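You operate a simulated robot arm through the tools that you are given. There is no shell and no other tool. Be economical: measure what you need, move in short steps, check, and stop when the job is done.

You run a simulated two-armed robot. Do the job below in one go: nothing can be reset, and whatever is moved stays where it is left.

## Task
Mill the malt in the hopper at narrow gap and mid feed.
Fine: switch the power on and leave it on; start the mill before opening the gate; close the gate before stopping.

It is judged by the outcome, as a careful person would: the job done as asked, and still so three seconds after it is handed in. It fails if anything else is knocked over, pushed out of place, dropped, spilled or broken.

## Robot
Two 7-joint arms with fingered hands on one trunk, on a base that drives. Base frame: it is fixed to the floor where the robot stands at the start and does not move with it; the origin is under the middle of the robot, x ahead of it, y to its left, z up. Readings come in mm, rad, newtons and seconds.
The left shoulder is at the start at [30, 119, 1191], the right one opposite. With the tool pointing down near the work surface each hand reaches from about 360 to 480 mm from the robot's upright axis, wherever it stands, measured 20 degrees to its own side. Places, roughly: feed lever [800, 100, 1000]; gap wheel [600, 0, 800]; green mill button [600, 200, 1000]; hopper [700, 600, 1000]; hopper gate [500, 500, 1000]; load display [900, 400, 1000]; mill [700, 500, 1100]; mill power knob [600, 100, 600]; red mill button [700, 200, 1000]; white mill button [700, 300, 1000]. Payload 3.8 kg a hand.
Tool frame (each hand has its own): the origin (TCP) lies between the finger pads and is the grasp point; the fingertips stand 25 mm ahead of it; z points along the fingers, y is the line along which they close. The gripper opens to 88 mm. The gripper's body begins 29 mm behind the TCP. The gripper is a hand of 4 fingers: y runs from the thumb to the fingers, the wrist lies at [-13, -106, -174] in the tool frame.
Orientation is told as [roll, pitch, yaw] about the base's x, y, z axes, in that order, counted from this pose: with the fingers straight down and the wrist toward the robot, the tool's x, y and z point along [0, 1, 0], [1, 0, 0] and [0, 0, -1] of the base frame.

## Interface
- The arms move only by the tool servo_tool. It takes "left_steps", "right_steps" or both (then of equal length, played together; a hand with none holds still); each is a list of rows, each an object of numbers (a shift or turn left out is 0): "rx", "ry", "rz": the turn, a rotation vector about the base's x, y, z in rad; "dx", "dy", "dz": the shift along the base's x, y, z in mm. In form: [{"rx": .., "ry": .., "rz": .., "dx": .., "dy": .., "dz": ..}, ...]. A call has 1 to 20 rows; each row is the pose to reach, as a shift and turn from the pose commanded when the call began. Each row takes 0.2 s and may step no farther than 50 mm and 0.15 rad from the row before; otherwise, the whole call is refused. A pose out of reach is approached as far as the arm can. The call stops where the force on the tool passes 70 N (or 10 N more than at its start, if that is more) or the arm is blocked; 0.2 s more then pass. In this call time passes only in rows, and 0.2 s behind the last. The reply holds the time, the measured pose of the TCP, the force on the tool along the base axes, the opening and the grip force, in the units named above and with some noise, with the torque about the TCP (base axes, N m) and any sound that the robot's microphone picked up.
- Cameras (640 x 400 px; columns grow to the right, rows downward): "scene" is now at [49.4, 17.9, 1729.1]; the picture's right is [0.24, -0.97, 0.00], its down [-0.80, -0.20, -0.56] and it looks along [0.55, 0.14, -0.83] (base axes); focal length 294 px, centre (320, 200). "left" rides on the left gripper at [-64, -83, -98] in its tool frame; the picture's right is [-0.62, -0.37, 0.69], its down [0.71, -0.63, 0.30] and it looks along [0.32, 0.68, 0.65] (tool axes); focal length 265 px, centre (320, 200). "right" rides on the right gripper at [64, -83, -98] in its tool frame; the picture's right is [-0.62, 0.37, -0.69], its down [-0.71, -0.63, 0.30] and it looks along [-0.32, 0.68, 0.65] (tool axes); focal length 265 px, centre (320, 200). There is no depth. A picture from a camera that has moved, and an enlarged one, comes with that camera's place and axes in the base frame and with its lens.
- snapshot(camera): a new picture of that camera. The clock stands still meanwhile.
- raise_lower(by): slides the trunk up (or, below 0, down) by that many mm; the arms and the scene camera ride with it, the base frame stays. It gives what a move gives, with no picture.
- roll_base(legs): drives the robot by 1 to 6 legs, each [ahead, left, turn to the left] in mm, mm and rad, along the robot's own axes; the way and the turn of a leg run together, so that a leg with both is an arc; at most 1500 mm and 3.142 rad a leg. The arms and the cameras ride along, it lands a little off, and it stops where it bumps. It gives what a move gives.
- finger_targets(index, middle, ring, thumb_bend, thumb_turn, hand): sets how far each is bent, from 0 (flat) to 100 (curled in); at 30 the hand is open as for a grip, at 70 the pads meet at the TCP. One left out holds its place. A second passes; each finger stops where it meets its share of the squeeze, and holds until it gets a number again. It is the only way to open and close the hand. It gives what a move gives, with no picture; readings hold the bend of each and the force on the fingers (four entries, about 0 where the hand has none), thumb and palm. thumb_turn goes from beside the hand (0) to across from the fingers (100), as for a grip.
- aim_head(pan, tilt): turns the head with the scene camera to pan (to the left, within 2.094 rad either way) and tilt (down, from -0.506 to 1.204), counted from straight ahead of the robot. It gives what a move gives.
- close_up(camera, box): a new picture of the part [left, top, right, bottom] of that camera's present view, enlarged. The clock stands still meanwhile.
- job_done(): hands the job in; it is judged then, once.

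Work in short steps. Places have to be worked out from the pictures, the camera data and where the tool is seen: move nearer, look again, correct. Check each grasp and each placing, and mend what went wrong. You have 120 turns and 108 pictures in all, those below and enlarged ones among them. Open the grippers and draw the arms clear of the work before you hand the job in, unless the task says otherwise; then end with one line.

The tools are called after ">>>" by a JSON object that holds its "method" and its "body". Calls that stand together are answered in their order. servo_tool: Moves the arms, as the interface text tells. Its arguments: {"type":"object","properties":{"left_steps":{"type":"array","items":{"type":"object","properties":{"rx":{"type":"number"},"ry":{"type":"number"},"rz":{"type":"number"},"dx":{"type":"number"},"dy":{"type":"number"},"dz":{"type":"number"}}}},"right_steps":{"type":"array","items":{"type":"object","properties":{"rx":{"type":"number"},"ry":{"type":"number"},"rz":{"type":"number"},"dx":{"type":"number"},"dy":{"type":"number"},"dz":{"type":"number"}}}}},"required":[]} The other tools are called the same way: raise_lower (by) slides the trunk up or down; finger_targets (index, middle, ring, thumb_bend, thumb_turn, hand) moves the fingers one by one; roll_base (legs) drives the base; aim_head (pan, tilt) turns the head that bears the scene camera; snapshot (camera) takes a picture; close_up (camera, box) takes an enlarged picture of a part of a camera's view; job_done () hands the job in.

At the start:

```text
clock: 0.0
left_eef_pos: [396.3, 344.8, 1266.8]
left_orientation: [0.0, 0.0, -0.001]
left_contact_force: [0.3, 0.1, -0.1]
left_wrist_torque: [-0.01, -0.01, -0.02]
left_opening: 87.7
left_grip_force: 0.1
left_shape: jaw
left_bend: [30.0, 30.0, 30.0, 30.0, 98.0]
left_finger forces: [0.0, 0.1, 0.0, 0.0, 0.1, 0.1]
right_eef_pos: [525.4, -46.9, 1304.4]
right_orientation: [-0.001, -0.001, -0.001]
right_contact_force: [1.0, 0.0, 0.0]
right_wrist_torque: [-0.02, -0.03, 0.01]
right_opening: 87.6
right_grip_force: 0.0
right_shape: jaw
right_bend: [30.0, 30.0, 30.0, 30.0, 98.0]
right_finger forces: [0.0, 0.1, 0.0, 0.0, 0.0, 0.0]
trunk travel left (down, up): [-347.0, 243.0]
robot x, y, heading: [2.0, -3.8, 0.003]
head pan, tilt: [0.244, 0.972]
```

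scene: 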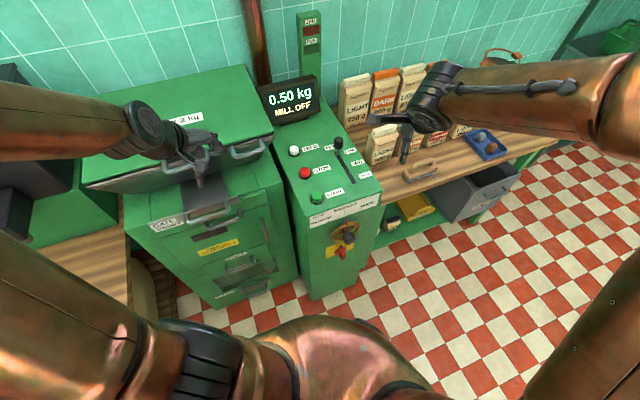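
right: 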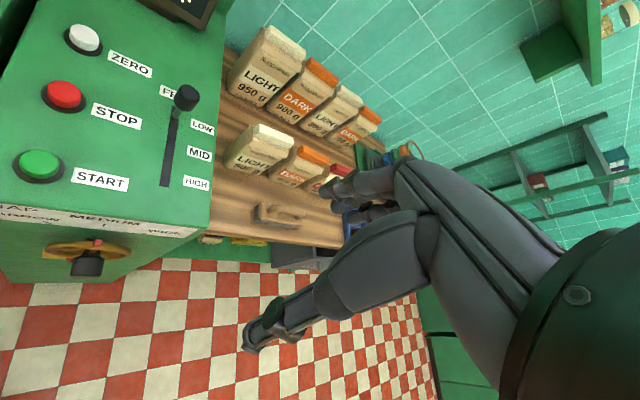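
left: 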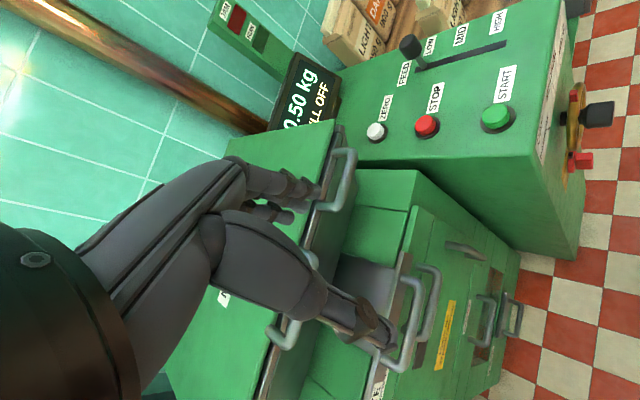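

The pictures show the mill cabinet to the left, a console with buttons, feed lever, gap wheel and power knob. I zoom into the console and the hopper/gate to read labels.

>>> {"method": "close_up", "body": {"camera": "scene", "box": [260, 70, 400, 300]}}

>>> {"method": "close_up", "body": {"camera": "scene", "box": [80, 60, 320, 310]}}

>>> {"method": "close_up", "body": {"camera": "right", "box": [0, 0, 240, 290]}}

>>> {"method": "close_up", "body": {"camera": "left", "box": [260, 0, 640, 400]}}

```text
1.74 times, centred on (330, 185) of scene
camera zoom: at [49.4, 17.9, 1729.1], right [0.24, -0.97, 0.0], down [-0.8, -0.2, -0.56], along [0.55, 0.14, -0.83], focal length 510 px, centre (303, 226)
```

zoom: 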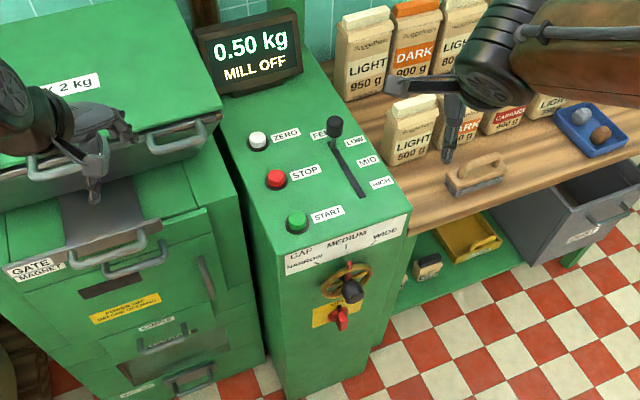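

```text
1.60 times, centred on (200, 185) of scene
camera zoom: at [49.4, 17.9, 1729.1], right [0.24, -0.97, 0.0], down [-0.8, -0.2, -0.56], along [0.55, 0.14, -0.83], focal length 470 px, centre (512, 224)
```

zoom: 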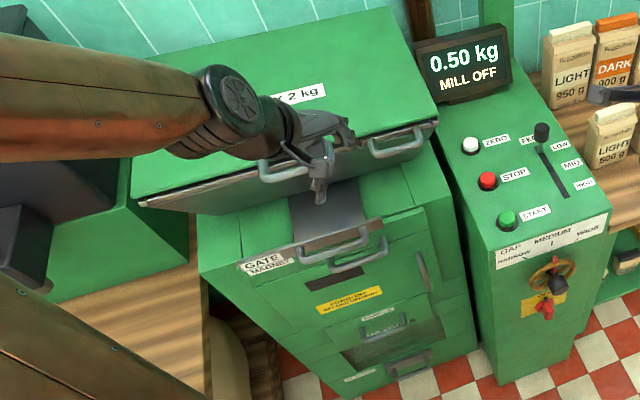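

```text
1.38 times, centred on (120, 145) of right
camera zoom: at [443.9, 17.5, 1401.5], right [0.37, -0.62, 0.69], down [-0.63, -0.71, -0.3], along [0.68, -0.32, -0.65], focal length 366 px, centre (596, 276)
```

zoom: 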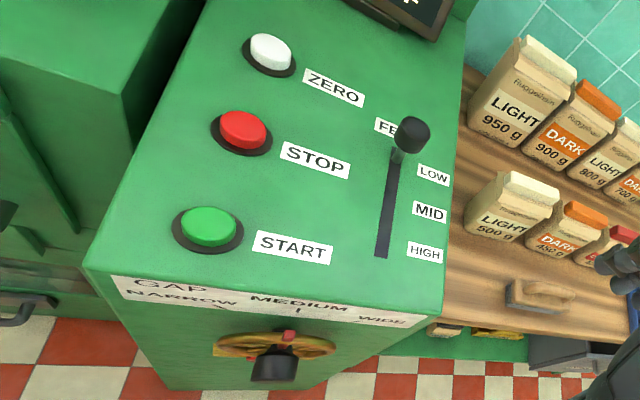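

```text
1.00 times, centred on (450, 200) of left (not enlarged: the box is as wide or as high as the picture)
camera zoom: at [313.6, 279.5, 1364.3], right [-0.37, -0.62, -0.69], down [-0.63, 0.71, -0.3], along [0.68, 0.32, -0.65], focal length 265 px, centre (190, 200)
```

zoom: 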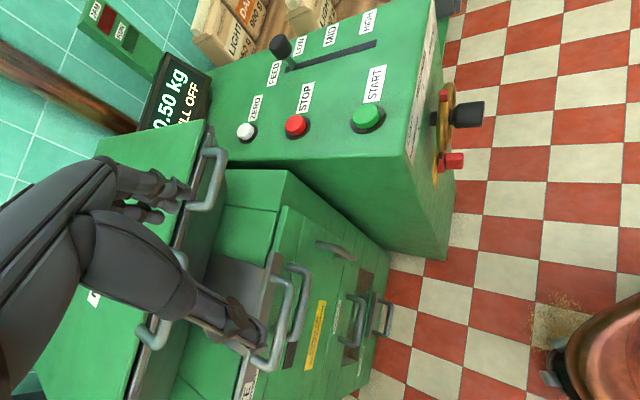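

I judge the station turned by about 0.66 rad to the left (buttons line up along [0.79, 0.61]). Before turning the base I look left for obstacles.

>>> {"method": "aim_head", "body": {"pan": 1.1, "tilt": 0.7}}

>>> {"method": "snapshot", "body": {"camera": "scene"}}

```text
clock: 1.2
left_eef_pos: [397.0, 344.4, 1267.2]
left_orientation: [-0.001, 0.0, 0.0]
left_contact_force: [-0.4, 0.4, -0.2]
left_wrist_torque: [0.01, -0.02, 0.03]
left_opening: 87.9
left_grip_force: 0.0
left_shape: jaw
left_bend: [30.0, 30.0, 30.0, 30.0, 98.0]
left_finger forces: [0.1, 0.0, 0.0, 0.0, 0.0, 0.1]
right_eef_pos: [525.1, -47.0, 1303.7]
right_orientation: [0.001, 0.0, -0.001]
right_contact_force: [-0.3, -0.5, 0.1]
right_wrist_torque: [0.0, 0.01, -0.04]
right_opening: 87.8
right_grip_force: 0.0
right_shape: jaw
right_bend: [30.0, 30.0, 30.0, 30.0, 98.0]
right_finger forces: [0.0, 0.1, 0.0, 0.0, 0.1, 0.0]
trunk travel left (down, up): [-347.0, 243.0]
robot x, y, heading: [-0.7, -2.7, 0.001]
head pan, tilt: [1.1, 0.7]
```

```text
100 pictures are left
camera scene: at [18.7, 76.3, 1750.4], right [0.89, -0.45, 0.0], down [-0.29, -0.57, -0.76], along [0.35, 0.68, -0.64], focal length 294 px, centre (320, 200)
```

scene: 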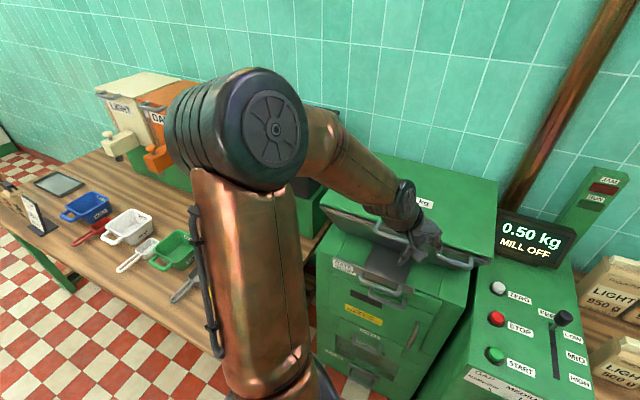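

The left bench is low and clear of the raised arms. I turn to face the station and shift right to be in front of the console.

>>> {"method": "roll_base", "body": {"legs": [[0, 0, 0.66], [0, -150, 0]]}}

>>> {"method": "aim_head", "body": {"pan": -0.2, "tilt": 0.9}}

>>> {"method": "snapshot", "body": {"camera": "scene"}}

>>> {"method": "snapshot", "body": {"camera": "right"}}

```text
clock: 4.3
left_eef_pos: [193.4, 397.2, 1267.6]
left_orientation: [-0.002, -0.002, 0.661]
left_contact_force: [-0.4, -0.3, -0.1]
left_wrist_torque: [0.03, 0.04, 0.02]
left_opening: 87.5
left_grip_force: 0.0
left_shape: jaw
left_bend: [30.0, 30.0, 30.0, 30.0, 98.0]
left_finger forces: [0.0, 0.0, 0.1, 0.1, 0.1, 0.0]
right_eef_pos: [535.6, 167.2, 1304.6]
right_orientation: [-0.001, 0.0, 0.662]
right_contact_force: [0.0, 0.3, 0.3]
right_wrist_torque: [0.02, -0.02, 0.01]
right_opening: 87.4
right_grip_force: 0.0
right_shape: jaw
right_bend: [30.0, 30.0, 30.0, 30.0, 98.0]
right_finger forces: [0.1, 0.1, 0.0, 0.1, 0.1, 0.0]
trunk travel left (down, up): [-347.0, 243.0]
robot x, y, heading: [93.2, -114.5, 0.659]
head pan, tilt: [1.1, 0.7]
```

```text
clock: 5.8
left_eef_pos: [193.5, 397.2, 1267.5]
left_orientation: [0.0, -0.001, 0.663]
left_contact_force: [0.3, 0.1, -1.1]
left_wrist_torque: [-0.03, 0.02, 0.02]
left_opening: 87.7
left_grip_force: 0.0
left_shape: jaw
left_bend: [30.0, 30.0, 30.0, 30.0, 98.0]
left_finger forces: [0.0, 0.1, 0.0, 0.0, 0.1, 0.1]
right_eef_pos: [535.8, 168.0, 1304.0]
right_orientation: [0.002, 0.0, 0.66]
right_contact_force: [-0.4, 0.3, 0.4]
right_wrist_torque: [0.0, 0.0, -0.03]
right_opening: 87.4
right_grip_force: 0.0
right_shape: jaw
right_bend: [30.0, 30.0, 30.0, 30.0, 98.0]
right_finger forces: [0.1, 0.0, 0.0, 0.0, 0.0, 0.1]
trunk travel left (down, up): [-347.0, 243.0]
robot x, y, heading: [91.6, -118.2, 0.658]
head pan, tilt: [-0.201, 0.901]
```

```text
99 pictures are left
camera scene: at [143.8, -96.2, 1734.3], right [0.45, -0.9, 0.0], down [-0.7, -0.35, -0.62], along [0.56, 0.28, -0.78], focal length 294 px, centre (320, 200)
```

scene: 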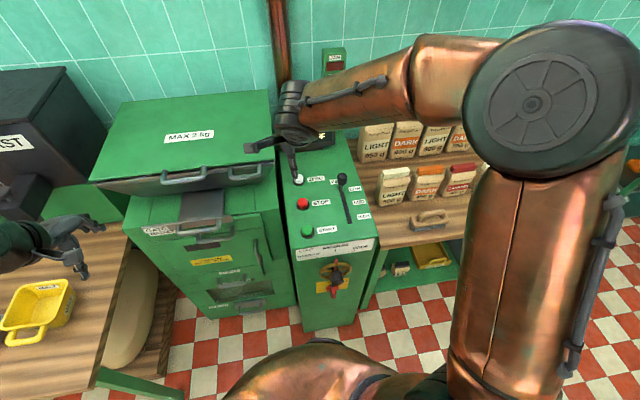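

```text
98 pictures are left
camera right: at [432.1, 167.5, 1401.5], right [0.67, -0.26, 0.69], down [-0.06, -0.95, -0.3], along [0.74, 0.16, -0.65], focal length 265 px, centre (320, 200)
```

right: 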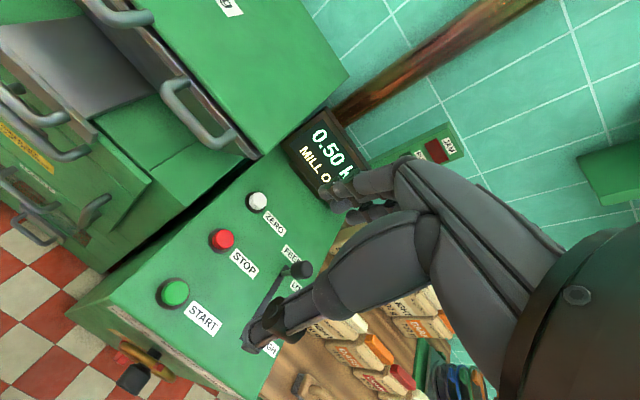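

Turned well. I zoom into the wheel and power knob and the left side.

>>> {"method": "close_up", "body": {"camera": "scene", "box": [280, 160, 400, 320]}}

>>> {"method": "close_up", "body": {"camera": "scene", "box": [90, 140, 300, 330]}}

```text
2.50 times, centred on (340, 240) of scene
camera zoom: at [143.8, -96.2, 1734.3], right [0.45, -0.9, 0.0], down [-0.7, -0.35, -0.62], along [0.56, 0.28, -0.78], focal length 734 px, centre (270, 100)
```

zoom: 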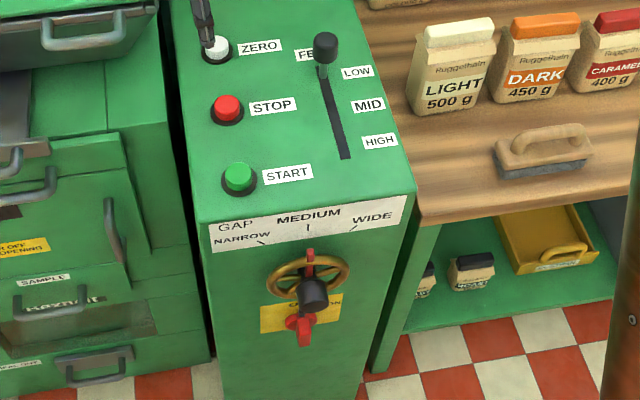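

```text
2.11 times, centred on (195, 235) of scene
camera zoom: at [143.8, -96.2, 1734.3], right [0.45, -0.9, 0.0], down [-0.7, -0.35, -0.62], along [0.56, 0.28, -0.78], focal length 618 px, centre (583, 126)
```

zoom: 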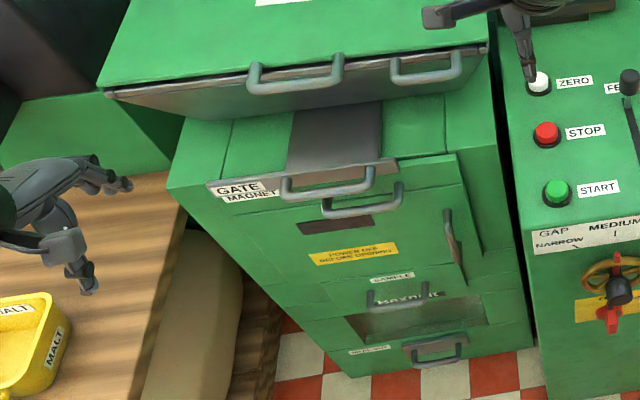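

The hub knob sits in front of the wheel with a red pointer at MEDIUM; the red power knob is below. I draw both hands back toward the robot so I can lower the trunk.

>>> {"method": "servo_tool", "body": {"left_steps": [{"dx": 14, "dy": -39}, {"dx": 27, "dy": -78}, {"dx": 41, "dy": -117}, {"dx": 54, "dy": -156}, {"dx": 68, "dy": -195}], "right_steps": [{"dx": -20, "dy": -32}, {"dx": -40, "dy": -64}, {"dx": -60, "dy": -95}, {"dx": -80, "dy": -127}, {"dx": -100, "dy": -159}]}}

>>> {"method": "raise_lower", "body": {"by": -330}}

>>> {"method": "snapshot", "body": {"camera": "right"}}

>>> {"method": "snapshot", "body": {"camera": "scene"}}

```text
clock: 7.0
left_eef_pos: [280.8, 213.1, 1280.3]
left_orientation: [0.003, 0.0, 0.661]
left_contact_force: [1.8, -0.4, 0.2]
left_wrist_torque: [0.03, -0.02, 0.01]
left_opening: 87.7
left_grip_force: 0.0
left_shape: jaw
left_bend: [30.0, 30.0, 30.0, 30.0, 98.0]
left_finger forces: [0.0, 0.1, 0.0, 0.1, 0.1, 0.0]
left hand out of reach, approached as far as the arm can: row 4, 5
right_eef_pos: [435.9, 4.0, 1306.0]
right_orientation: [0.002, -0.001, 0.661]
right_contact_force: [-0.5, -0.9, 0.9]
right_wrist_torque: [0.0, -0.01, 0.03]
right_opening: 87.6
right_grip_force: 0.2
right_shape: jaw
right_bend: [30.0, 30.0, 30.0, 30.0, 98.0]
right_finger forces: [0.0, 0.0, 0.0, 0.0, 0.0, 0.0]
trunk travel left (down, up): [-347.0, 243.0]
robot x, y, heading: [90.1, -121.9, 0.664]
head pan, tilt: [-0.201, 0.901]
```

```text
clock: 10.2
left_eef_pos: [282.2, 215.7, 950.3]
left_orientation: [0.0, 0.002, 0.662]
left_contact_force: [-0.3, 0.4, -0.1]
left_wrist_torque: [-0.02, -0.02, -0.04]
left_opening: 87.7
left_grip_force: 0.1
left_shape: jaw
left_bend: [30.0, 30.0, 30.0, 30.0, 98.0]
left_finger forces: [0.0, 0.0, 0.0, 0.0, 0.0, 0.0]
right_eef_pos: [435.9, 6.4, 974.0]
right_orientation: [-0.001, 0.0, 0.662]
right_contact_force: [0.2, 0.1, -0.2]
right_wrist_torque: [-0.01, 0.0, 0.0]
right_opening: 87.8
right_grip_force: 0.0
right_shape: jaw
right_bend: [30.0, 30.0, 30.0, 30.0, 98.0]
right_finger forces: [0.1, 0.0, 0.1, 0.1, 0.1, 0.0]
trunk travel left (down, up): [-17.0, 573.0]
robot x, y, heading: [91.1, -119.2, 0.663]
head pan, tilt: [-0.201, 0.901]
```

```text
95 pictures are left
camera right: at [332.4, 7.4, 1071.4], right [0.67, -0.26, 0.69], down [-0.06, -0.95, -0.3], along [0.74, 0.16, -0.65], focal length 265 px, centre (320, 200)
```

right: 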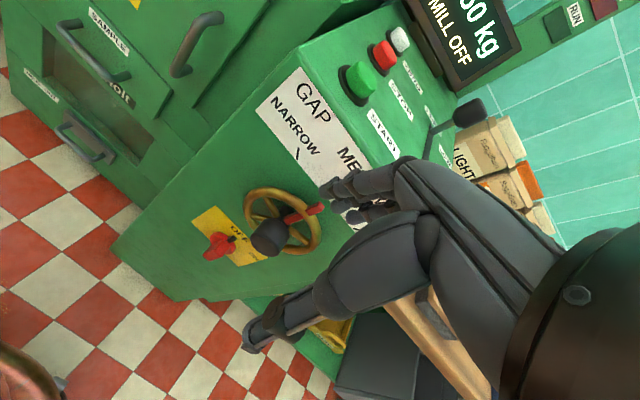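

```text
94 pictures are left
camera scene: at [144.0, -96.8, 1404.4], right [0.44, -0.9, 0.0], down [-0.7, -0.35, -0.62], along [0.56, 0.28, -0.78], focal length 294 px, centre (320, 200)
```

scene: 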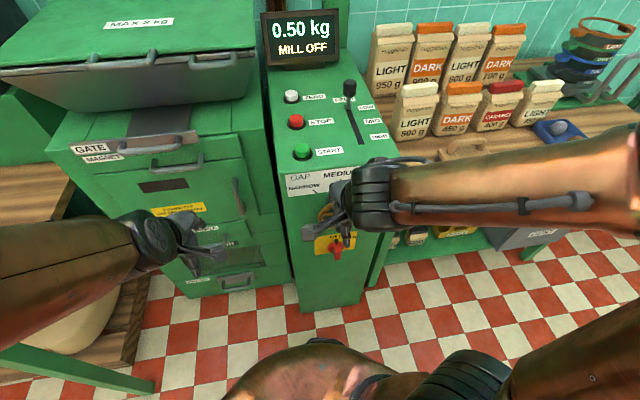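

The right camera sees wheel and power knob well; zoom on them.

>>> {"method": "close_up", "body": {"camera": "right", "box": [180, 60, 370, 290]}}

>>> {"method": "close_up", "body": {"camera": "scene", "box": [270, 150, 400, 280]}}

```text
1.74 times, centred on (275, 175) of right
camera zoom: at [332.4, 7.4, 1071.4], right [0.67, -0.26, 0.69], down [-0.06, -0.95, -0.3], along [0.74, 0.16, -0.65], focal length 462 px, centre (398, 244)
```

zoom: 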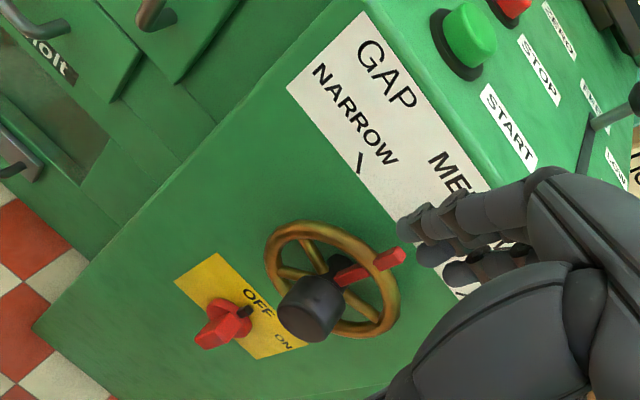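

```text
3.08 times, centred on (335, 215) of scene
camera zoom: at [144.0, -96.8, 1404.4], right [0.44, -0.9, 0.0], down [-0.7, -0.35, -0.62], along [0.56, 0.28, -0.78], focal length 903 px, centre (274, 154)
```

zoom: 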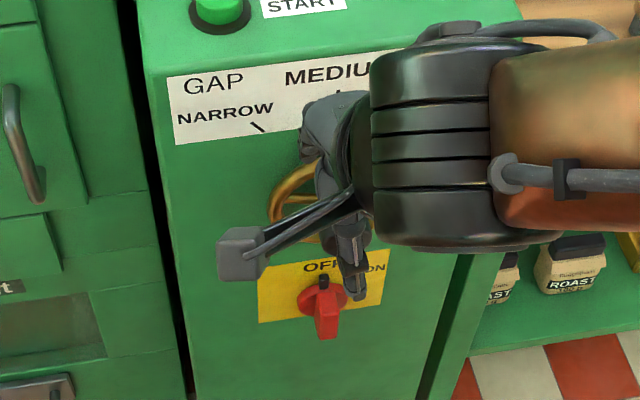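

I estimate hub tip near f≈445 (station-forward axis), z≈800, and the power knob about 150 mm below. I back the base 100 mm, then pitch the right hand to point forward.

>>> {"method": "roll_base", "body": {"legs": [[-100, 0, 0]]}}

>>> {"method": "servo_tool", "body": {"right_steps": [{"dx": 6, "dy": 5, "dz": -8, "rx": 0.088, "ry": -0.113}, {"dx": 13, "dy": 10, "dz": -16, "rx": 0.176, "ry": -0.225}, {"dx": 19, "dy": 15, "dz": -24, "rx": 0.264, "ry": -0.338}, {"dx": 25, "dy": 20, "dz": -32, "rx": 0.351, "ry": -0.451}, {"dx": 32, "dy": 25, "dz": -40, "rx": 0.439, "ry": -0.563}, {"dx": 38, "dy": 30, "dz": -48, "rx": 0.527, "ry": -0.676}, {"dx": 44, "dy": 34, "dz": -56, "rx": 0.615, "ry": -0.789}, {"dx": 50, "dy": 39, "dz": -64, "rx": 0.703, "ry": -0.902}, {"dx": 57, "dy": 44, "dz": -72, "rx": 0.791, "ry": -1.014}, {"dx": 63, "dy": 49, "dz": -80, "rx": 0.878, "ry": -1.127}, {"dx": 63, "dy": 49, "dz": -88, "rx": 0.966, "ry": -1.239}]}}

>>> {"method": "snapshot", "body": {"camera": "right"}}

>>> {"method": "snapshot", "body": {"camera": "scene"}}

```text
clock: 11.4
left_eef_pos: [200.8, 152.6, 949.0]
left_orientation: [0.0, -0.002, 0.661]
left_contact_force: [-0.2, -0.7, 0.5]
left_wrist_torque: [0.02, -0.03, 0.01]
left_opening: 87.6
left_grip_force: 0.1
left_shape: jaw
left_bend: [30.0, 30.0, 30.0, 30.0, 98.0]
left_finger forces: [0.0, 0.0, 0.0, 0.0, 0.0, 0.0]
right_eef_pos: [356.5, -55.2, 974.1]
right_orientation: [0.002, -0.002, 0.659]
right_contact_force: [0.6, -0.1, 0.1]
right_wrist_torque: [0.0, 0.0, 0.01]
right_opening: 87.4
right_grip_force: 0.0
right_shape: jaw
right_bend: [30.0, 30.0, 30.0, 30.0, 98.0]
right_finger forces: [0.0, 0.0, 0.0, 0.0, 0.0, 0.0]
trunk travel left (down, up): [-17.0, 573.0]
robot x, y, heading: [13.1, -181.0, 0.659]
head pan, tilt: [-0.201, 0.901]
```

```text
clock: 13.8
left_eef_pos: [202.3, 154.6, 948.5]
left_orientation: [-0.001, 0.001, 0.661]
left_contact_force: [0.6, 0.4, -0.2]
left_wrist_torque: [0.0, -0.02, -0.02]
left_opening: 87.4
left_grip_force: 0.0
left_shape: jaw
left_bend: [30.0, 30.0, 30.0, 30.0, 98.0]
left_finger forces: [0.0, 0.1, 0.1, 0.1, 0.1, 0.1]
right_eef_pos: [482.4, 135.0, 983.2]
right_orientation: [-0.167, -1.541, 0.801]
right_contact_force: [0.1, -1.4, -0.2]
right_wrist_torque: [0.01, 0.01, 0.02]
right_opening: 87.6
right_grip_force: 0.1
right_shape: jaw
right_bend: [30.0, 30.0, 30.0, 30.0, 98.0]
right_finger forces: [0.1, 0.0, 0.0, 0.0, 0.1, 0.1]
right hand out of reach, approached as far as the arm can: row 1, 2, 3, 4, 5, 6, 7, 8, 9, 10, 11
trunk travel left (down, up): [-17.0, 573.0]
robot x, y, heading: [11.9, -180.4, 0.656]
head pan, tilt: [-0.201, 0.901]
```

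```text
91 pictures are left
camera right: at [363.9, 128.3, 900.7], right [-0.18, -0.9, 0.39], down [0.66, -0.41, -0.64], along [0.73, 0.14, 0.67], focal length 265 px, centre (320, 200)
```

right: 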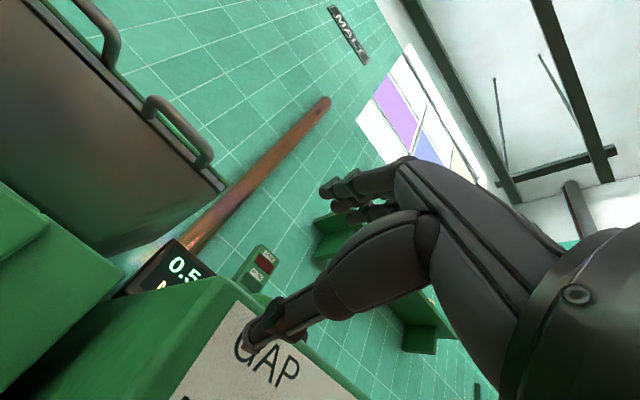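

```text
90 pictures are left
camera scene: at [65.1, -158.4, 1404.2], right [0.44, -0.9, 0.0], down [-0.7, -0.35, -0.62], along [0.56, 0.28, -0.78], focal length 294 px, centre (320, 200)
```

scene: 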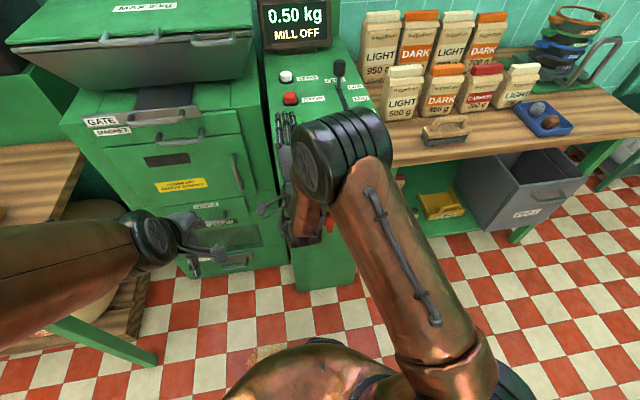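

The arm could only approach the forward-pointing pose (too close in). I back the base 200 mm more and then roll the hand so its wrist goes to the right, a more natural pose.

>>> {"method": "roll_base", "body": {"legs": [[-200, 0, 0]]}}

>>> {"method": "servo_tool", "body": {"right_steps": [{"rx": -0.12, "ry": -0.092}, {"rx": -0.237, "ry": -0.184}, {"rx": -0.355, "ry": -0.277}, {"rx": -0.473, "ry": -0.369}, {"rx": -0.592, "ry": -0.461}]}}

>>> {"method": "snapshot", "body": {"camera": "scene"}}

```text
clock: 15.4
left_eef_pos: [43.7, 29.0, 949.5]
left_orientation: [-0.001, 0.002, 0.659]
left_contact_force: [0.3, -0.1, 0.4]
left_wrist_torque: [0.03, -0.02, -0.02]
left_opening: 87.3
left_grip_force: 0.2
left_shape: jaw
left_bend: [30.0, 30.0, 30.0, 30.0, 98.0]
left_finger forces: [0.1, 0.0, 0.0, 0.0, 0.0, 0.0]
right_eef_pos: [321.6, 9.6, 983.9]
right_orientation: [-0.17, -1.541, 0.803]
right_contact_force: [0.1, 0.4, 0.5]
right_wrist_torque: [-0.02, -0.02, 0.0]
right_opening: 87.8
right_grip_force: 0.0
right_shape: jaw
right_bend: [30.0, 30.0, 30.0, 30.0, 98.0]
right_finger forces: [0.1, 0.1, 0.0, 0.0, 0.1, 0.1]
trunk travel left (down, up): [-17.0, 573.0]
robot x, y, heading: [-149.8, -302.9, 0.659]
head pan, tilt: [-0.201, 0.901]
```

```text
refused: row 1 steps farther than a row can; nothing moved
```

```text
89 pictures are left
camera scene: at [-95.9, -283.0, 1404.3], right [0.44, -0.9, 0.0], down [-0.7, -0.35, -0.62], along [0.56, 0.28, -0.78], focal length 294 px, centre (320, 200)
```

scene: 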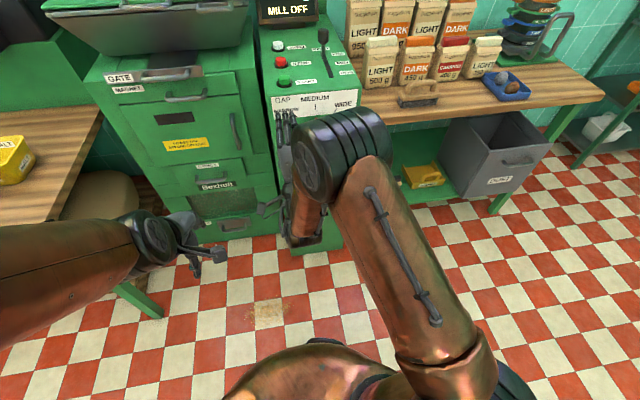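

Row step slightly too big; retry with 0.14 rad steps.

>>> {"method": "servo_tool", "body": {"right_steps": [{"rx": -0.11, "ry": -0.086}, {"rx": -0.22, "ry": -0.172}, {"rx": -0.33, "ry": -0.258}, {"rx": -0.44, "ry": -0.344}, {"rx": -0.55, "ry": -0.43}, {"rx": -0.66, "ry": -0.516}]}}

```text
clock: 16.8
left_eef_pos: [43.1, 30.3, 949.5]
left_orientation: [-0.001, 0.001, 0.66]
left_contact_force: [-0.3, 1.2, -3.5]
left_wrist_torque: [0.2, -0.19, -0.15]
left_opening: 87.6
left_grip_force: 0.1
left_shape: jaw
left_bend: [30.0, 30.0, 30.0, 30.0, 98.0]
left_finger forces: [0.1, 0.0, 0.0, 0.0, 0.0, 0.1]
right_eef_pos: [319.3, 13.1, 979.0]
right_orientation: [-1.58, -0.726, 2.189]
right_contact_force: [-0.2, 0.5, -0.4]
right_wrist_torque: [0.01, 0.0, 0.0]
right_opening: 87.3
right_grip_force: 0.1
right_shape: jaw
right_bend: [30.0, 30.0, 30.0, 30.0, 98.0]
right_finger forces: [0.0, 0.0, 0.1, 0.1, 0.1, 0.0]
right hand out of reach, approached as far as the arm can: row 6
trunk travel left (down, up): [-17.0, 573.0]
robot x, y, heading: [-144.3, -303.4, 0.664]
head pan, tilt: [-0.201, 0.901]
```

Hand now points forward, rolled ~48°. I move it right and down to in front of the power knob, staying well clear of the console.

>>> {"method": "servo_tool", "body": {"right_steps": [{"dx": 8, "dy": -11, "dz": -37}, {"dx": 16, "dy": -21, "dz": -75}, {"dx": 25, "dy": -32, "dz": -112}, {"dx": 33, "dy": -43, "dz": -150}, {"dx": 41, "dy": -53, "dz": -187}, {"dx": 50, "dy": -64, "dz": -225}, {"dx": 58, "dy": -75, "dz": -262}, {"dx": 66, "dy": -85, "dz": -300}]}}

>>> {"method": "snapshot", "body": {"camera": "right"}}

```text
clock: 18.6
left_eef_pos: [43.5, 30.2, 949.0]
left_orientation: [0.0, 0.002, 0.66]
left_contact_force: [-0.4, -1.1, 0.3]
left_wrist_torque: [-0.01, 0.01, 0.01]
left_opening: 87.5
left_grip_force: 0.1
left_shape: jaw
left_bend: [30.0, 30.0, 30.0, 30.0, 98.0]
left_finger forces: [0.0, 0.0, 0.1, 0.0, 0.0, 0.1]
right_eef_pos: [387.0, -72.4, 679.0]
right_orientation: [-1.574, -0.728, 2.193]
right_contact_force: [0.4, 0.2, 0.6]
right_wrist_torque: [0.01, 0.01, 0.0]
right_opening: 87.8
right_grip_force: 0.1
right_shape: jaw
right_bend: [30.0, 30.0, 30.0, 30.0, 98.0]
right_finger forces: [0.0, 0.0, 0.0, 0.0, 0.0, 0.0]
trunk travel left (down, up): [-17.0, 573.0]
robot x, y, heading: [-145.9, -304.9, 0.655]
head pan, tilt: [-0.201, 0.901]
```

```text
88 pictures are left
camera right: at [318.6, -143.1, 573.5], right [-0.49, -0.52, 0.71], down [0.8, -0.59, 0.11], along [0.36, 0.62, 0.7], focal length 265 px, centre (320, 200)
```

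right: 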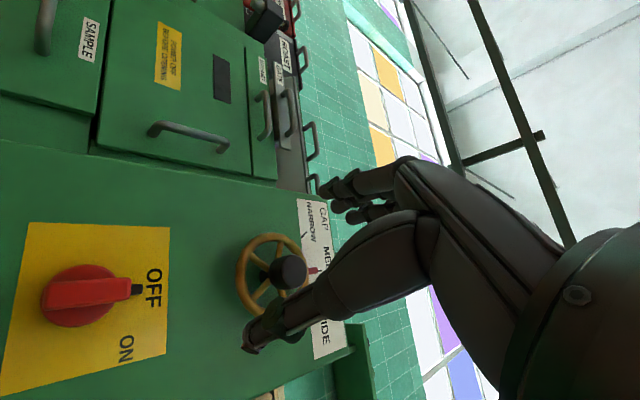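

Clear view: knob pointer at OFF, ON about 45–60° clockwise. I judge the knob at z≈596, l≈-299. I finish the roll so the fingers close sideways and lower to it.

>>> {"method": "servo_tool", "body": {"right_steps": [{"rx": -0.114, "ry": -0.089, "dz": -16}, {"rx": -0.228, "ry": -0.178, "dz": -32}, {"rx": -0.342, "ry": -0.267, "dz": -48}, {"rx": -0.457, "ry": -0.356, "dz": -66}, {"rx": -0.571, "ry": -0.445, "dz": -82}]}}

>>> {"method": "snapshot", "body": {"camera": "right"}}

>>> {"method": "snapshot", "body": {"camera": "scene"}}

```text
clock: 19.8
left_eef_pos: [43.4, 29.7, 949.1]
left_orientation: [0.0, 0.001, 0.66]
left_contact_force: [-1.0, -0.9, -0.2]
left_wrist_torque: [0.03, 0.02, -0.02]
left_opening: 87.6
left_grip_force: 0.1
left_shape: jaw
left_bend: [30.0, 30.0, 30.0, 30.0, 98.0]
left_finger forces: [0.0, 0.0, 0.0, 0.1, 0.0, 0.0]
right_eef_pos: [351.5, -52.2, 677.5]
right_orientation: [-1.608, -0.011, 2.175]
right_contact_force: [-0.5, -0.2, 1.1]
right_wrist_torque: [-0.01, -0.01, -0.01]
right_opening: 87.6
right_grip_force: 0.0
right_shape: jaw
right_bend: [30.0, 30.0, 30.0, 30.0, 98.0]
right_finger forces: [0.0, 0.0, 0.0, 0.1, 0.0, 0.0]
right hand out of reach, approached as far as the arm can: row 2, 3, 4, 5
trunk travel left (down, up): [-17.0, 573.0]
robot x, y, heading: [-145.4, -304.1, 0.657]
head pan, tilt: [-0.201, 0.901]
```

```text
87 pictures are left
camera right: at [323.0, -175.2, 606.9], right [-0.8, -0.11, 0.6], down [0.59, -0.37, 0.72], along [0.14, 0.92, 0.36], focal length 265 px, centre (320, 200)
```

right: 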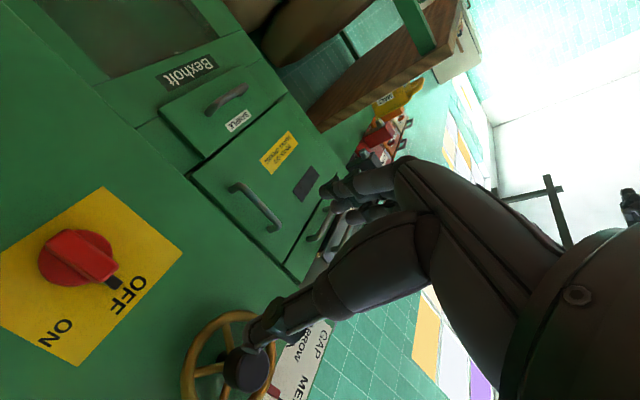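

```text
86 pictures are left
camera scene: at [-95.0, -282.1, 1404.3], right [0.44, -0.9, 0.0], down [-0.7, -0.35, -0.62], along [0.56, 0.27, -0.78], focal length 294 px, centre (320, 200)
```

scene: 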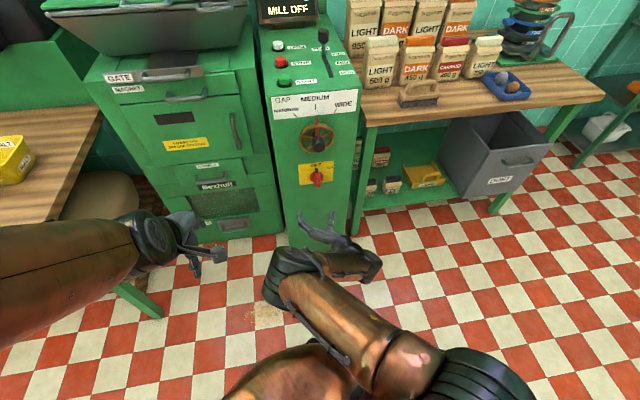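

The scene camera now sees the front free. Zoom there to place the knob and wheel accurately.

>>> {"method": "close_up", "body": {"camera": "scene", "box": [260, 80, 380, 220]}}

```text
2.86 times, centred on (320, 150) of scene
camera zoom: at [-95.0, -282.1, 1404.3], right [0.44, -0.9, 0.0], down [-0.7, -0.35, -0.62], along [0.56, 0.27, -0.78], focal length 839 px, centre (320, 343)
```

zoom: 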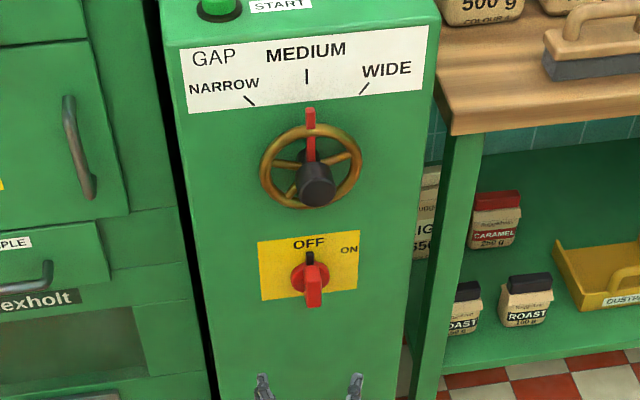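

Knob judged at z≈603, l≈-300; hub axis z≈790. I drive forward 120 mm to ease reach and then lower and align the hand.

>>> {"method": "roll_base", "body": {"legs": [[120, 0, 0]]}}

>>> {"method": "servo_tool", "body": {"right_steps": [{"dx": 7, "dy": -9, "dz": -20, "rx": -0.006, "ry": 0.007, "rz": 0.014}, {"dx": 14, "dy": -18, "dz": -40, "rx": -0.012, "ry": 0.014, "rz": 0.028}, {"dx": 20, "dy": -26, "dz": -58, "rx": -0.018, "ry": 0.022, "rz": 0.042}, {"dx": 26, "dy": -34, "dz": -75, "rx": -0.023, "ry": 0.029, "rz": 0.055}]}}

>>> {"method": "snapshot", "body": {"camera": "scene"}}

```text
clock: 21.0
left_eef_pos: [137.5, 105.4, 950.2]
left_orientation: [0.0, 0.001, 0.662]
left_contact_force: [-0.5, 0.7, -0.3]
left_wrist_torque: [0.01, -0.01, -0.02]
left_opening: 87.6
left_grip_force: 0.1
left_shape: jaw
left_bend: [30.0, 30.0, 30.0, 30.0, 98.0]
left_finger forces: [0.0, 0.1, 0.0, 0.0, 0.0, 0.1]
right_eef_pos: [449.4, 22.0, 676.3]
right_orientation: [-1.605, -0.011, 2.178]
right_contact_force: [0.3, -0.1, 0.4]
right_wrist_torque: [0.03, -0.01, -0.01]
right_opening: 87.8
right_grip_force: 0.0
right_shape: jaw
right_bend: [30.0, 30.0, 30.0, 30.0, 98.0]
right_finger forces: [0.0, 0.0, 0.1, 0.0, 0.1, 0.0]
trunk travel left (down, up): [-17.0, 573.0]
robot x, y, heading: [-52.3, -231.0, 0.66]
head pan, tilt: [-0.201, 0.901]
```

```text
clock: 22.0
left_eef_pos: [138.1, 104.2, 950.3]
left_orientation: [0.001, 0.002, 0.663]
left_contact_force: [0.2, -1.2, 0.1]
left_wrist_torque: [0.01, 0.01, -0.02]
left_opening: 87.8
left_grip_force: 0.0
left_shape: jaw
left_bend: [30.0, 30.0, 30.0, 30.0, 98.0]
left_finger forces: [0.1, 0.1, 0.1, 0.0, 0.1, 0.1]
right_eef_pos: [434.7, 14.6, 689.4]
right_orientation: [-1.585, -0.017, 2.206]
right_contact_force: [0.2, 0.3, -0.1]
right_wrist_torque: [0.0, 0.01, 0.02]
right_opening: 87.7
right_grip_force: 0.1
right_shape: jaw
right_bend: [30.0, 30.0, 30.0, 30.0, 98.0]
right_finger forces: [0.1, 0.0, 0.0, 0.0, 0.1, 0.0]
right hand out of reach, approached as far as the arm can: row 1, 2, 3, 4
trunk travel left (down, up): [-17.0, 573.0]
robot x, y, heading: [-54.9, -230.2, 0.657]
head pan, tilt: [-0.201, 0.901]
```

```text
84 pictures are left
camera scene: at [0.5, -208.2, 1404.3], right [0.44, -0.9, 0.0], down [-0.7, -0.35, -0.62], along [0.56, 0.28, -0.78], focal length 294 px, centre (320, 200)
```

scene: 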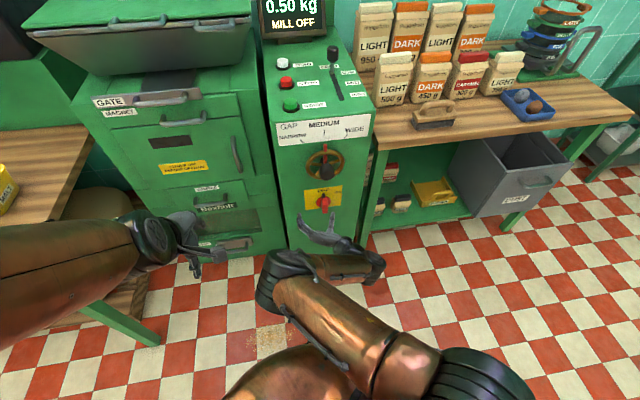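

Fully sideways roll limits the reach low down. A ~48° roll was fine, and closing at that angle will itself turn the vertical bar clockwise toward ON. I roll back and go to the knob height.

>>> {"method": "servo_tool", "body": {"right_steps": [{"rx": 0.095, "ry": 0.074, "dx": 5, "dy": -6}, {"rx": 0.19, "ry": 0.148, "dx": 9, "dy": -12}, {"rx": 0.285, "ry": 0.222, "dx": 14, "dy": -18, "dz": -20}, {"rx": 0.38, "ry": 0.296, "dx": 18, "dy": -24, "dz": -45}, {"rx": 0.475, "ry": 0.37, "dx": 23, "dy": -30, "dz": -65}, {"rx": 0.568, "ry": 0.443, "dx": 27, "dy": -35, "dz": -86}]}}

>>> {"method": "snapshot", "body": {"camera": "right"}}

>>> {"method": "close_up", "body": {"camera": "scene", "box": [260, 120, 400, 270]}}

```text
clock: 23.4
left_eef_pos: [138.2, 105.1, 949.7]
left_orientation: [0.001, 0.001, 0.661]
left_contact_force: [0.3, -0.2, -0.2]
left_wrist_torque: [-0.01, 0.01, 0.0]
left_opening: 87.6
left_grip_force: 0.1
left_shape: jaw
left_bend: [30.0, 30.0, 30.0, 30.0, 98.0]
left_finger forces: [0.0, 0.0, 0.0, 0.0, 0.0, 0.1]
right_eef_pos: [478.1, 0.9, 655.5]
right_orientation: [-1.566, -0.733, 2.222]
right_contact_force: [-0.4, 0.0, 0.3]
right_wrist_torque: [0.0, 0.0, -0.01]
right_opening: 87.7
right_grip_force: 0.1
right_shape: jaw
right_bend: [30.0, 30.0, 30.0, 30.0, 98.0]
right_finger forces: [0.1, 0.0, 0.0, 0.0, 0.0, 0.0]
right hand out of reach, approached as far as the arm can: row 3, 4, 5, 6
trunk travel left (down, up): [-17.0, 573.0]
robot x, y, heading: [-54.3, -232.9, 0.661]
head pan, tilt: [-0.201, 0.901]
```

```text
83 pictures are left
camera right: at [412.5, -72.6, 551.9], right [-0.46, -0.53, 0.71], down [0.82, -0.56, 0.11], along [0.34, 0.63, 0.7], focal length 265 px, centre (320, 200)
```

right: 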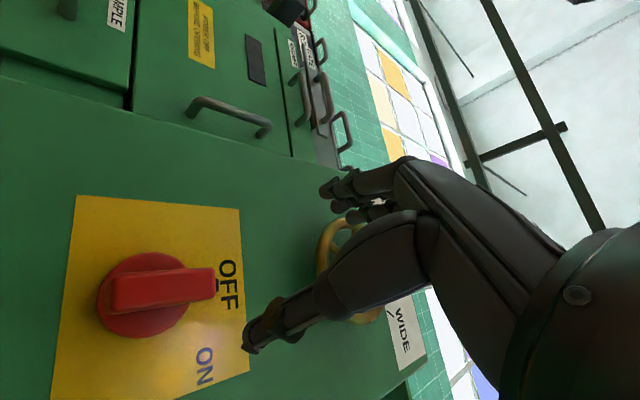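

```text
2.67 times, centred on (330, 195) of scene
camera zoom: at [0.6, -208.3, 1404.3], right [0.44, -0.9, 0.0], down [-0.7, -0.35, -0.62], along [0.56, 0.28, -0.78], focal length 783 px, centre (293, 213)
```

zoom: 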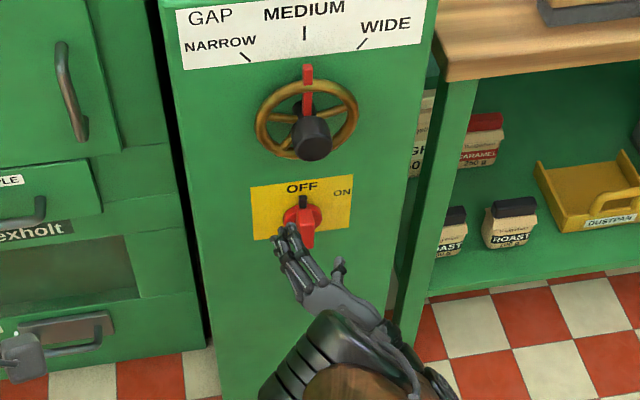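

The arm prefers being more extended when low. I back up 80 mm, lower the trunk 16 mm, then reach forward and down.

>>> {"method": "roll_base", "body": {"legs": [[-90, 0, 0]]}}

>>> {"method": "raise_lower", "body": {"by": -16}}

>>> {"method": "servo_tool", "body": {"right_steps": [{"dx": 24, "dy": 19, "dz": -9}, {"dx": 47, "dy": 37, "dz": -18}, {"dx": 71, "dy": 55, "dz": -36}]}}

```text
clock: 24.5
left_eef_pos: [65.4, 49.1, 950.1]
left_orientation: [-0.001, 0.0, 0.659]
left_contact_force: [0.0, 0.3, -0.2]
left_wrist_torque: [0.0, 0.01, 0.03]
left_opening: 87.7
left_grip_force: 0.0
left_shape: jaw
left_bend: [30.0, 30.0, 30.0, 30.0, 98.0]
left_finger forces: [0.0, 0.1, 0.0, 0.1, 0.0, 0.1]
right_eef_pos: [405.3, -52.8, 656.4]
right_orientation: [-1.565, -0.731, 2.223]
right_contact_force: [-0.4, 0.0, -0.1]
right_wrist_torque: [0.01, 0.01, 0.02]
right_opening: 87.9
right_grip_force: 0.1
right_shape: jaw
right_bend: [30.0, 30.0, 30.0, 30.0, 98.0]
right_finger forces: [0.1, 0.0, 0.0, 0.1, 0.0, 0.0]
trunk travel left (down, up): [-17.0, 573.0]
robot x, y, heading: [-125.3, -285.3, 0.66]
head pan, tilt: [-0.201, 0.901]
```

```text
clock: 25.2
left_eef_pos: [66.3, 47.9, 934.0]
left_orientation: [0.0, 0.002, 0.66]
left_contact_force: [-0.1, 0.0, -0.2]
left_wrist_torque: [0.0, 0.01, 0.03]
left_opening: 87.6
left_grip_force: 0.0
left_shape: jaw
left_bend: [30.0, 30.0, 30.0, 30.0, 98.0]
left_finger forces: [0.0, 0.1, 0.0, 0.1, 0.0, 0.2]
right_eef_pos: [405.9, -53.7, 640.1]
right_orientation: [-1.565, -0.731, 2.22]
right_contact_force: [0.9, -0.4, 0.1]
right_wrist_torque: [0.01, 0.0, -0.01]
right_opening: 87.9
right_grip_force: 0.0
right_shape: jaw
right_bend: [30.0, 30.0, 30.0, 30.0, 98.0]
right_finger forces: [0.0, 0.1, 0.0, 0.0, 0.0, 0.0]
trunk travel left (down, up): [-1.0, 589.0]
robot x, y, heading: [-120.5, -287.9, 0.655]
head pan, tilt: [-0.201, 0.901]
```

```text
clock: 26.0
left_eef_pos: [66.5, 49.2, 932.6]
left_orientation: [0.0, 0.001, 0.66]
left_contact_force: [1.2, 0.2, 0.1]
left_wrist_torque: [-0.03, 0.02, -0.03]
left_opening: 87.4
left_grip_force: 0.1
left_shape: jaw
left_bend: [30.0, 30.0, 30.0, 30.0, 98.0]
left_finger forces: [0.0, 0.0, 0.0, 0.0, 0.0, 0.1]
right_eef_pos: [463.7, -8.5, 654.3]
right_orientation: [-1.562, -0.731, 2.22]
right_contact_force: [0.0, -0.4, 0.1]
right_wrist_torque: [0.0, -0.02, -0.02]
right_opening: 87.9
right_grip_force: 0.1
right_shape: jaw
right_bend: [30.0, 30.0, 30.0, 30.0, 98.0]
right_finger forces: [0.0, 0.1, 0.1, 0.0, 0.0, 0.0]
right hand out of reach, approached as far as the arm can: row 1, 2, 3
trunk travel left (down, up): [-1.0, 589.0]
robot x, y, heading: [-125.4, -284.4, 0.66]
head pan, tilt: [-0.201, 0.901]
```

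Extension is the limit here; tilting the hand to point forward-and-down raises the wrist and should allow lower fingertips.

>>> {"method": "servo_tool", "body": {"right_steps": [{"rx": -0.085, "ry": 0.109, "dx": -8, "dy": -6}, {"rx": -0.17, "ry": 0.218, "dx": -16, "dy": -12, "dz": -10}, {"rx": -0.255, "ry": 0.327, "dx": -24, "dy": -18, "dz": -30}, {"rx": -0.338, "ry": 0.434, "dx": -32, "dy": -25, "dz": -50}]}}

>>> {"method": "snapshot", "body": {"camera": "right"}}

>>> {"method": "close_up", "body": {"camera": "scene", "box": [240, 100, 400, 280]}}

```text
clock: 27.0
left_eef_pos: [65.5, 48.5, 934.1]
left_orientation: [-0.002, 0.002, 0.66]
left_contact_force: [-0.7, -1.3, 0.5]
left_wrist_torque: [0.04, 0.01, 0.02]
left_opening: 88.0
left_grip_force: 0.2
left_shape: jaw
left_bend: [30.0, 30.0, 30.0, 30.0, 98.0]
left_finger forces: [0.0, 0.0, 0.1, 0.0, 0.0, 0.1]
right_eef_pos: [411.7, 11.2, 585.7]
right_orientation: [-0.97, -0.609, 1.781]
right_contact_force: [0.6, 0.1, -0.6]
right_wrist_torque: [0.02, -0.01, 0.01]
right_opening: 87.9
right_grip_force: 0.0
right_shape: jaw
right_bend: [30.0, 30.0, 30.0, 30.0, 98.0]
right_finger forces: [0.0, 0.0, 0.0, 0.1, 0.0, 0.0]
right hand out of reach, approached as far as the arm can: row 2, 3, 4
trunk travel left (down, up): [-1.0, 589.0]
robot x, y, heading: [-121.8, -286.8, 0.661]
head pan, tilt: [-0.201, 0.901]
```

```text
81 pictures are left
camera right: at [312.3, -81.3, 539.4], right [-0.17, -0.26, 0.95], down [0.8, -0.6, -0.02], along [0.58, 0.76, 0.31], focal length 265 px, centre (320, 200)
```

right: 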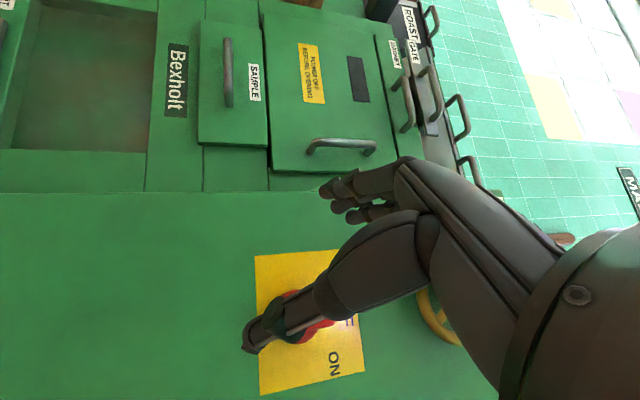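

```text
2.22 times, centred on (320, 190) of scene
camera zoom: at [-71.9, -263.9, 1388.3], right [0.44, -0.9, 0.0], down [-0.7, -0.35, -0.62], along [0.56, 0.28, -0.78], focal length 652 px, centre (320, 222)
```

zoom: 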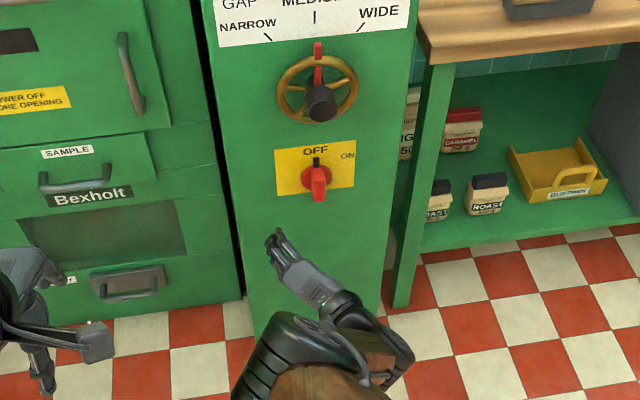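

z=586 works now; the hand drifted left to l≈-244. I use the base (56 mm right, 60 mm forward) and trunk (+18) to position it.

>>> {"method": "raise_lower", "body": {"by": 18}}

>>> {"method": "roll_base", "body": {"legs": [[60, -56, 0]]}}

>>> {"method": "close_up", "body": {"camera": "scene", "box": [250, 120, 370, 260]}}

>>> {"method": "snapshot", "body": {"camera": "right"}}

```text
clock: 27.6
left_eef_pos: [65.6, 48.2, 951.9]
left_orientation: [0.002, 0.002, 0.659]
left_contact_force: [-0.2, 0.0, -0.6]
left_wrist_torque: [0.01, -0.01, 0.02]
left_opening: 87.6
left_grip_force: 0.1
left_shape: jaw
left_bend: [30.0, 30.0, 30.0, 30.0, 98.0]
left_finger forces: [0.0, 0.0, 0.0, 0.1, 0.0, 0.1]
right_eef_pos: [412.7, 10.5, 605.2]
right_orientation: [-0.97, -0.611, 1.779]
right_contact_force: [-0.1, 0.1, -0.9]
right_wrist_torque: [-0.02, -0.01, -0.02]
right_opening: 87.7
right_grip_force: 0.0
right_shape: jaw
right_bend: [30.0, 30.0, 30.0, 30.0, 98.0]
right_finger forces: [0.0, 0.0, 0.0, 0.0, 0.0, 0.0]
trunk travel left (down, up): [-19.0, 571.0]
robot x, y, heading: [-125.2, -286.2, 0.66]
head pan, tilt: [-0.201, 0.901]
```

```text
clock: 28.7
left_eef_pos: [151.1, 41.5, 952.3]
left_orientation: [0.002, 0.003, 0.659]
left_contact_force: [0.0, 0.2, 0.2]
left_wrist_torque: [-0.01, 0.04, 0.0]
left_opening: 87.8
left_grip_force: 0.1
left_shape: jaw
left_bend: [30.0, 30.0, 30.0, 30.0, 98.0]
left_finger forces: [0.0, 0.0, 0.0, 0.0, 0.0, 0.0]
right_eef_pos: [495.7, 2.5, 603.2]
right_orientation: [-0.968, -0.611, 1.781]
right_contact_force: [0.0, 0.0, -0.3]
right_wrist_torque: [-0.04, 0.0, 0.0]
right_opening: 87.8
right_grip_force: 0.1
right_shape: jaw
right_bend: [30.0, 30.0, 30.0, 30.0, 98.0]
right_finger forces: [0.0, 0.1, 0.0, 0.0, 0.0, 0.0]
trunk travel left (down, up): [-19.0, 571.0]
robot x, y, heading: [-42.3, -294.3, 0.656]
head pan, tilt: [-0.201, 0.901]
```

```text
2.86 times, centred on (310, 190) of scene
camera zoom: at [12.7, -272.2, 1406.2], right [0.44, -0.9, 0.0], down [-0.7, -0.35, -0.62], along [0.56, 0.28, -0.78], focal length 839 px, centre (349, 229)
```

zoom: 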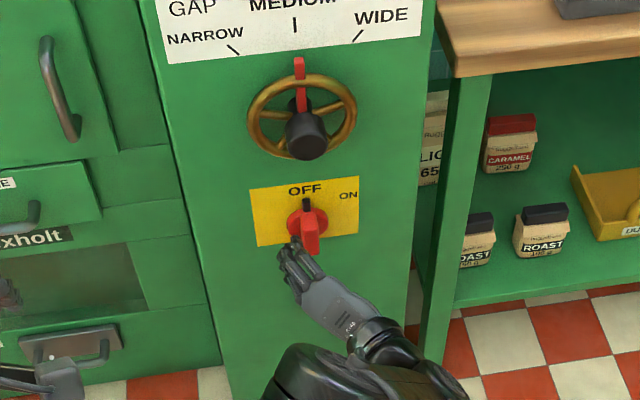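

```text
78 pictures are left
camera right: at [395.8, -89.4, 556.9], right [-0.17, -0.26, 0.95], down [0.8, -0.6, -0.02], along [0.58, 0.76, 0.31], focal length 265 px, centre (320, 200)
```

right: 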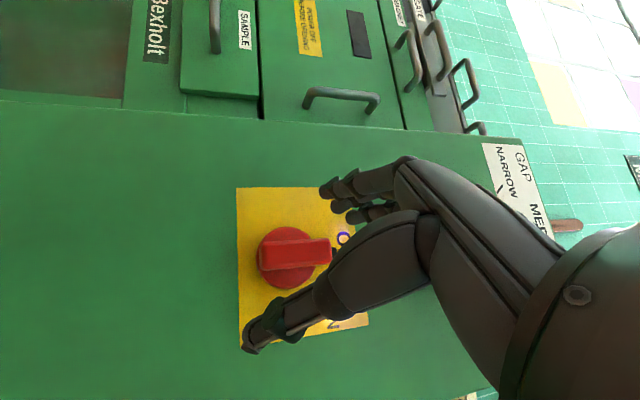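

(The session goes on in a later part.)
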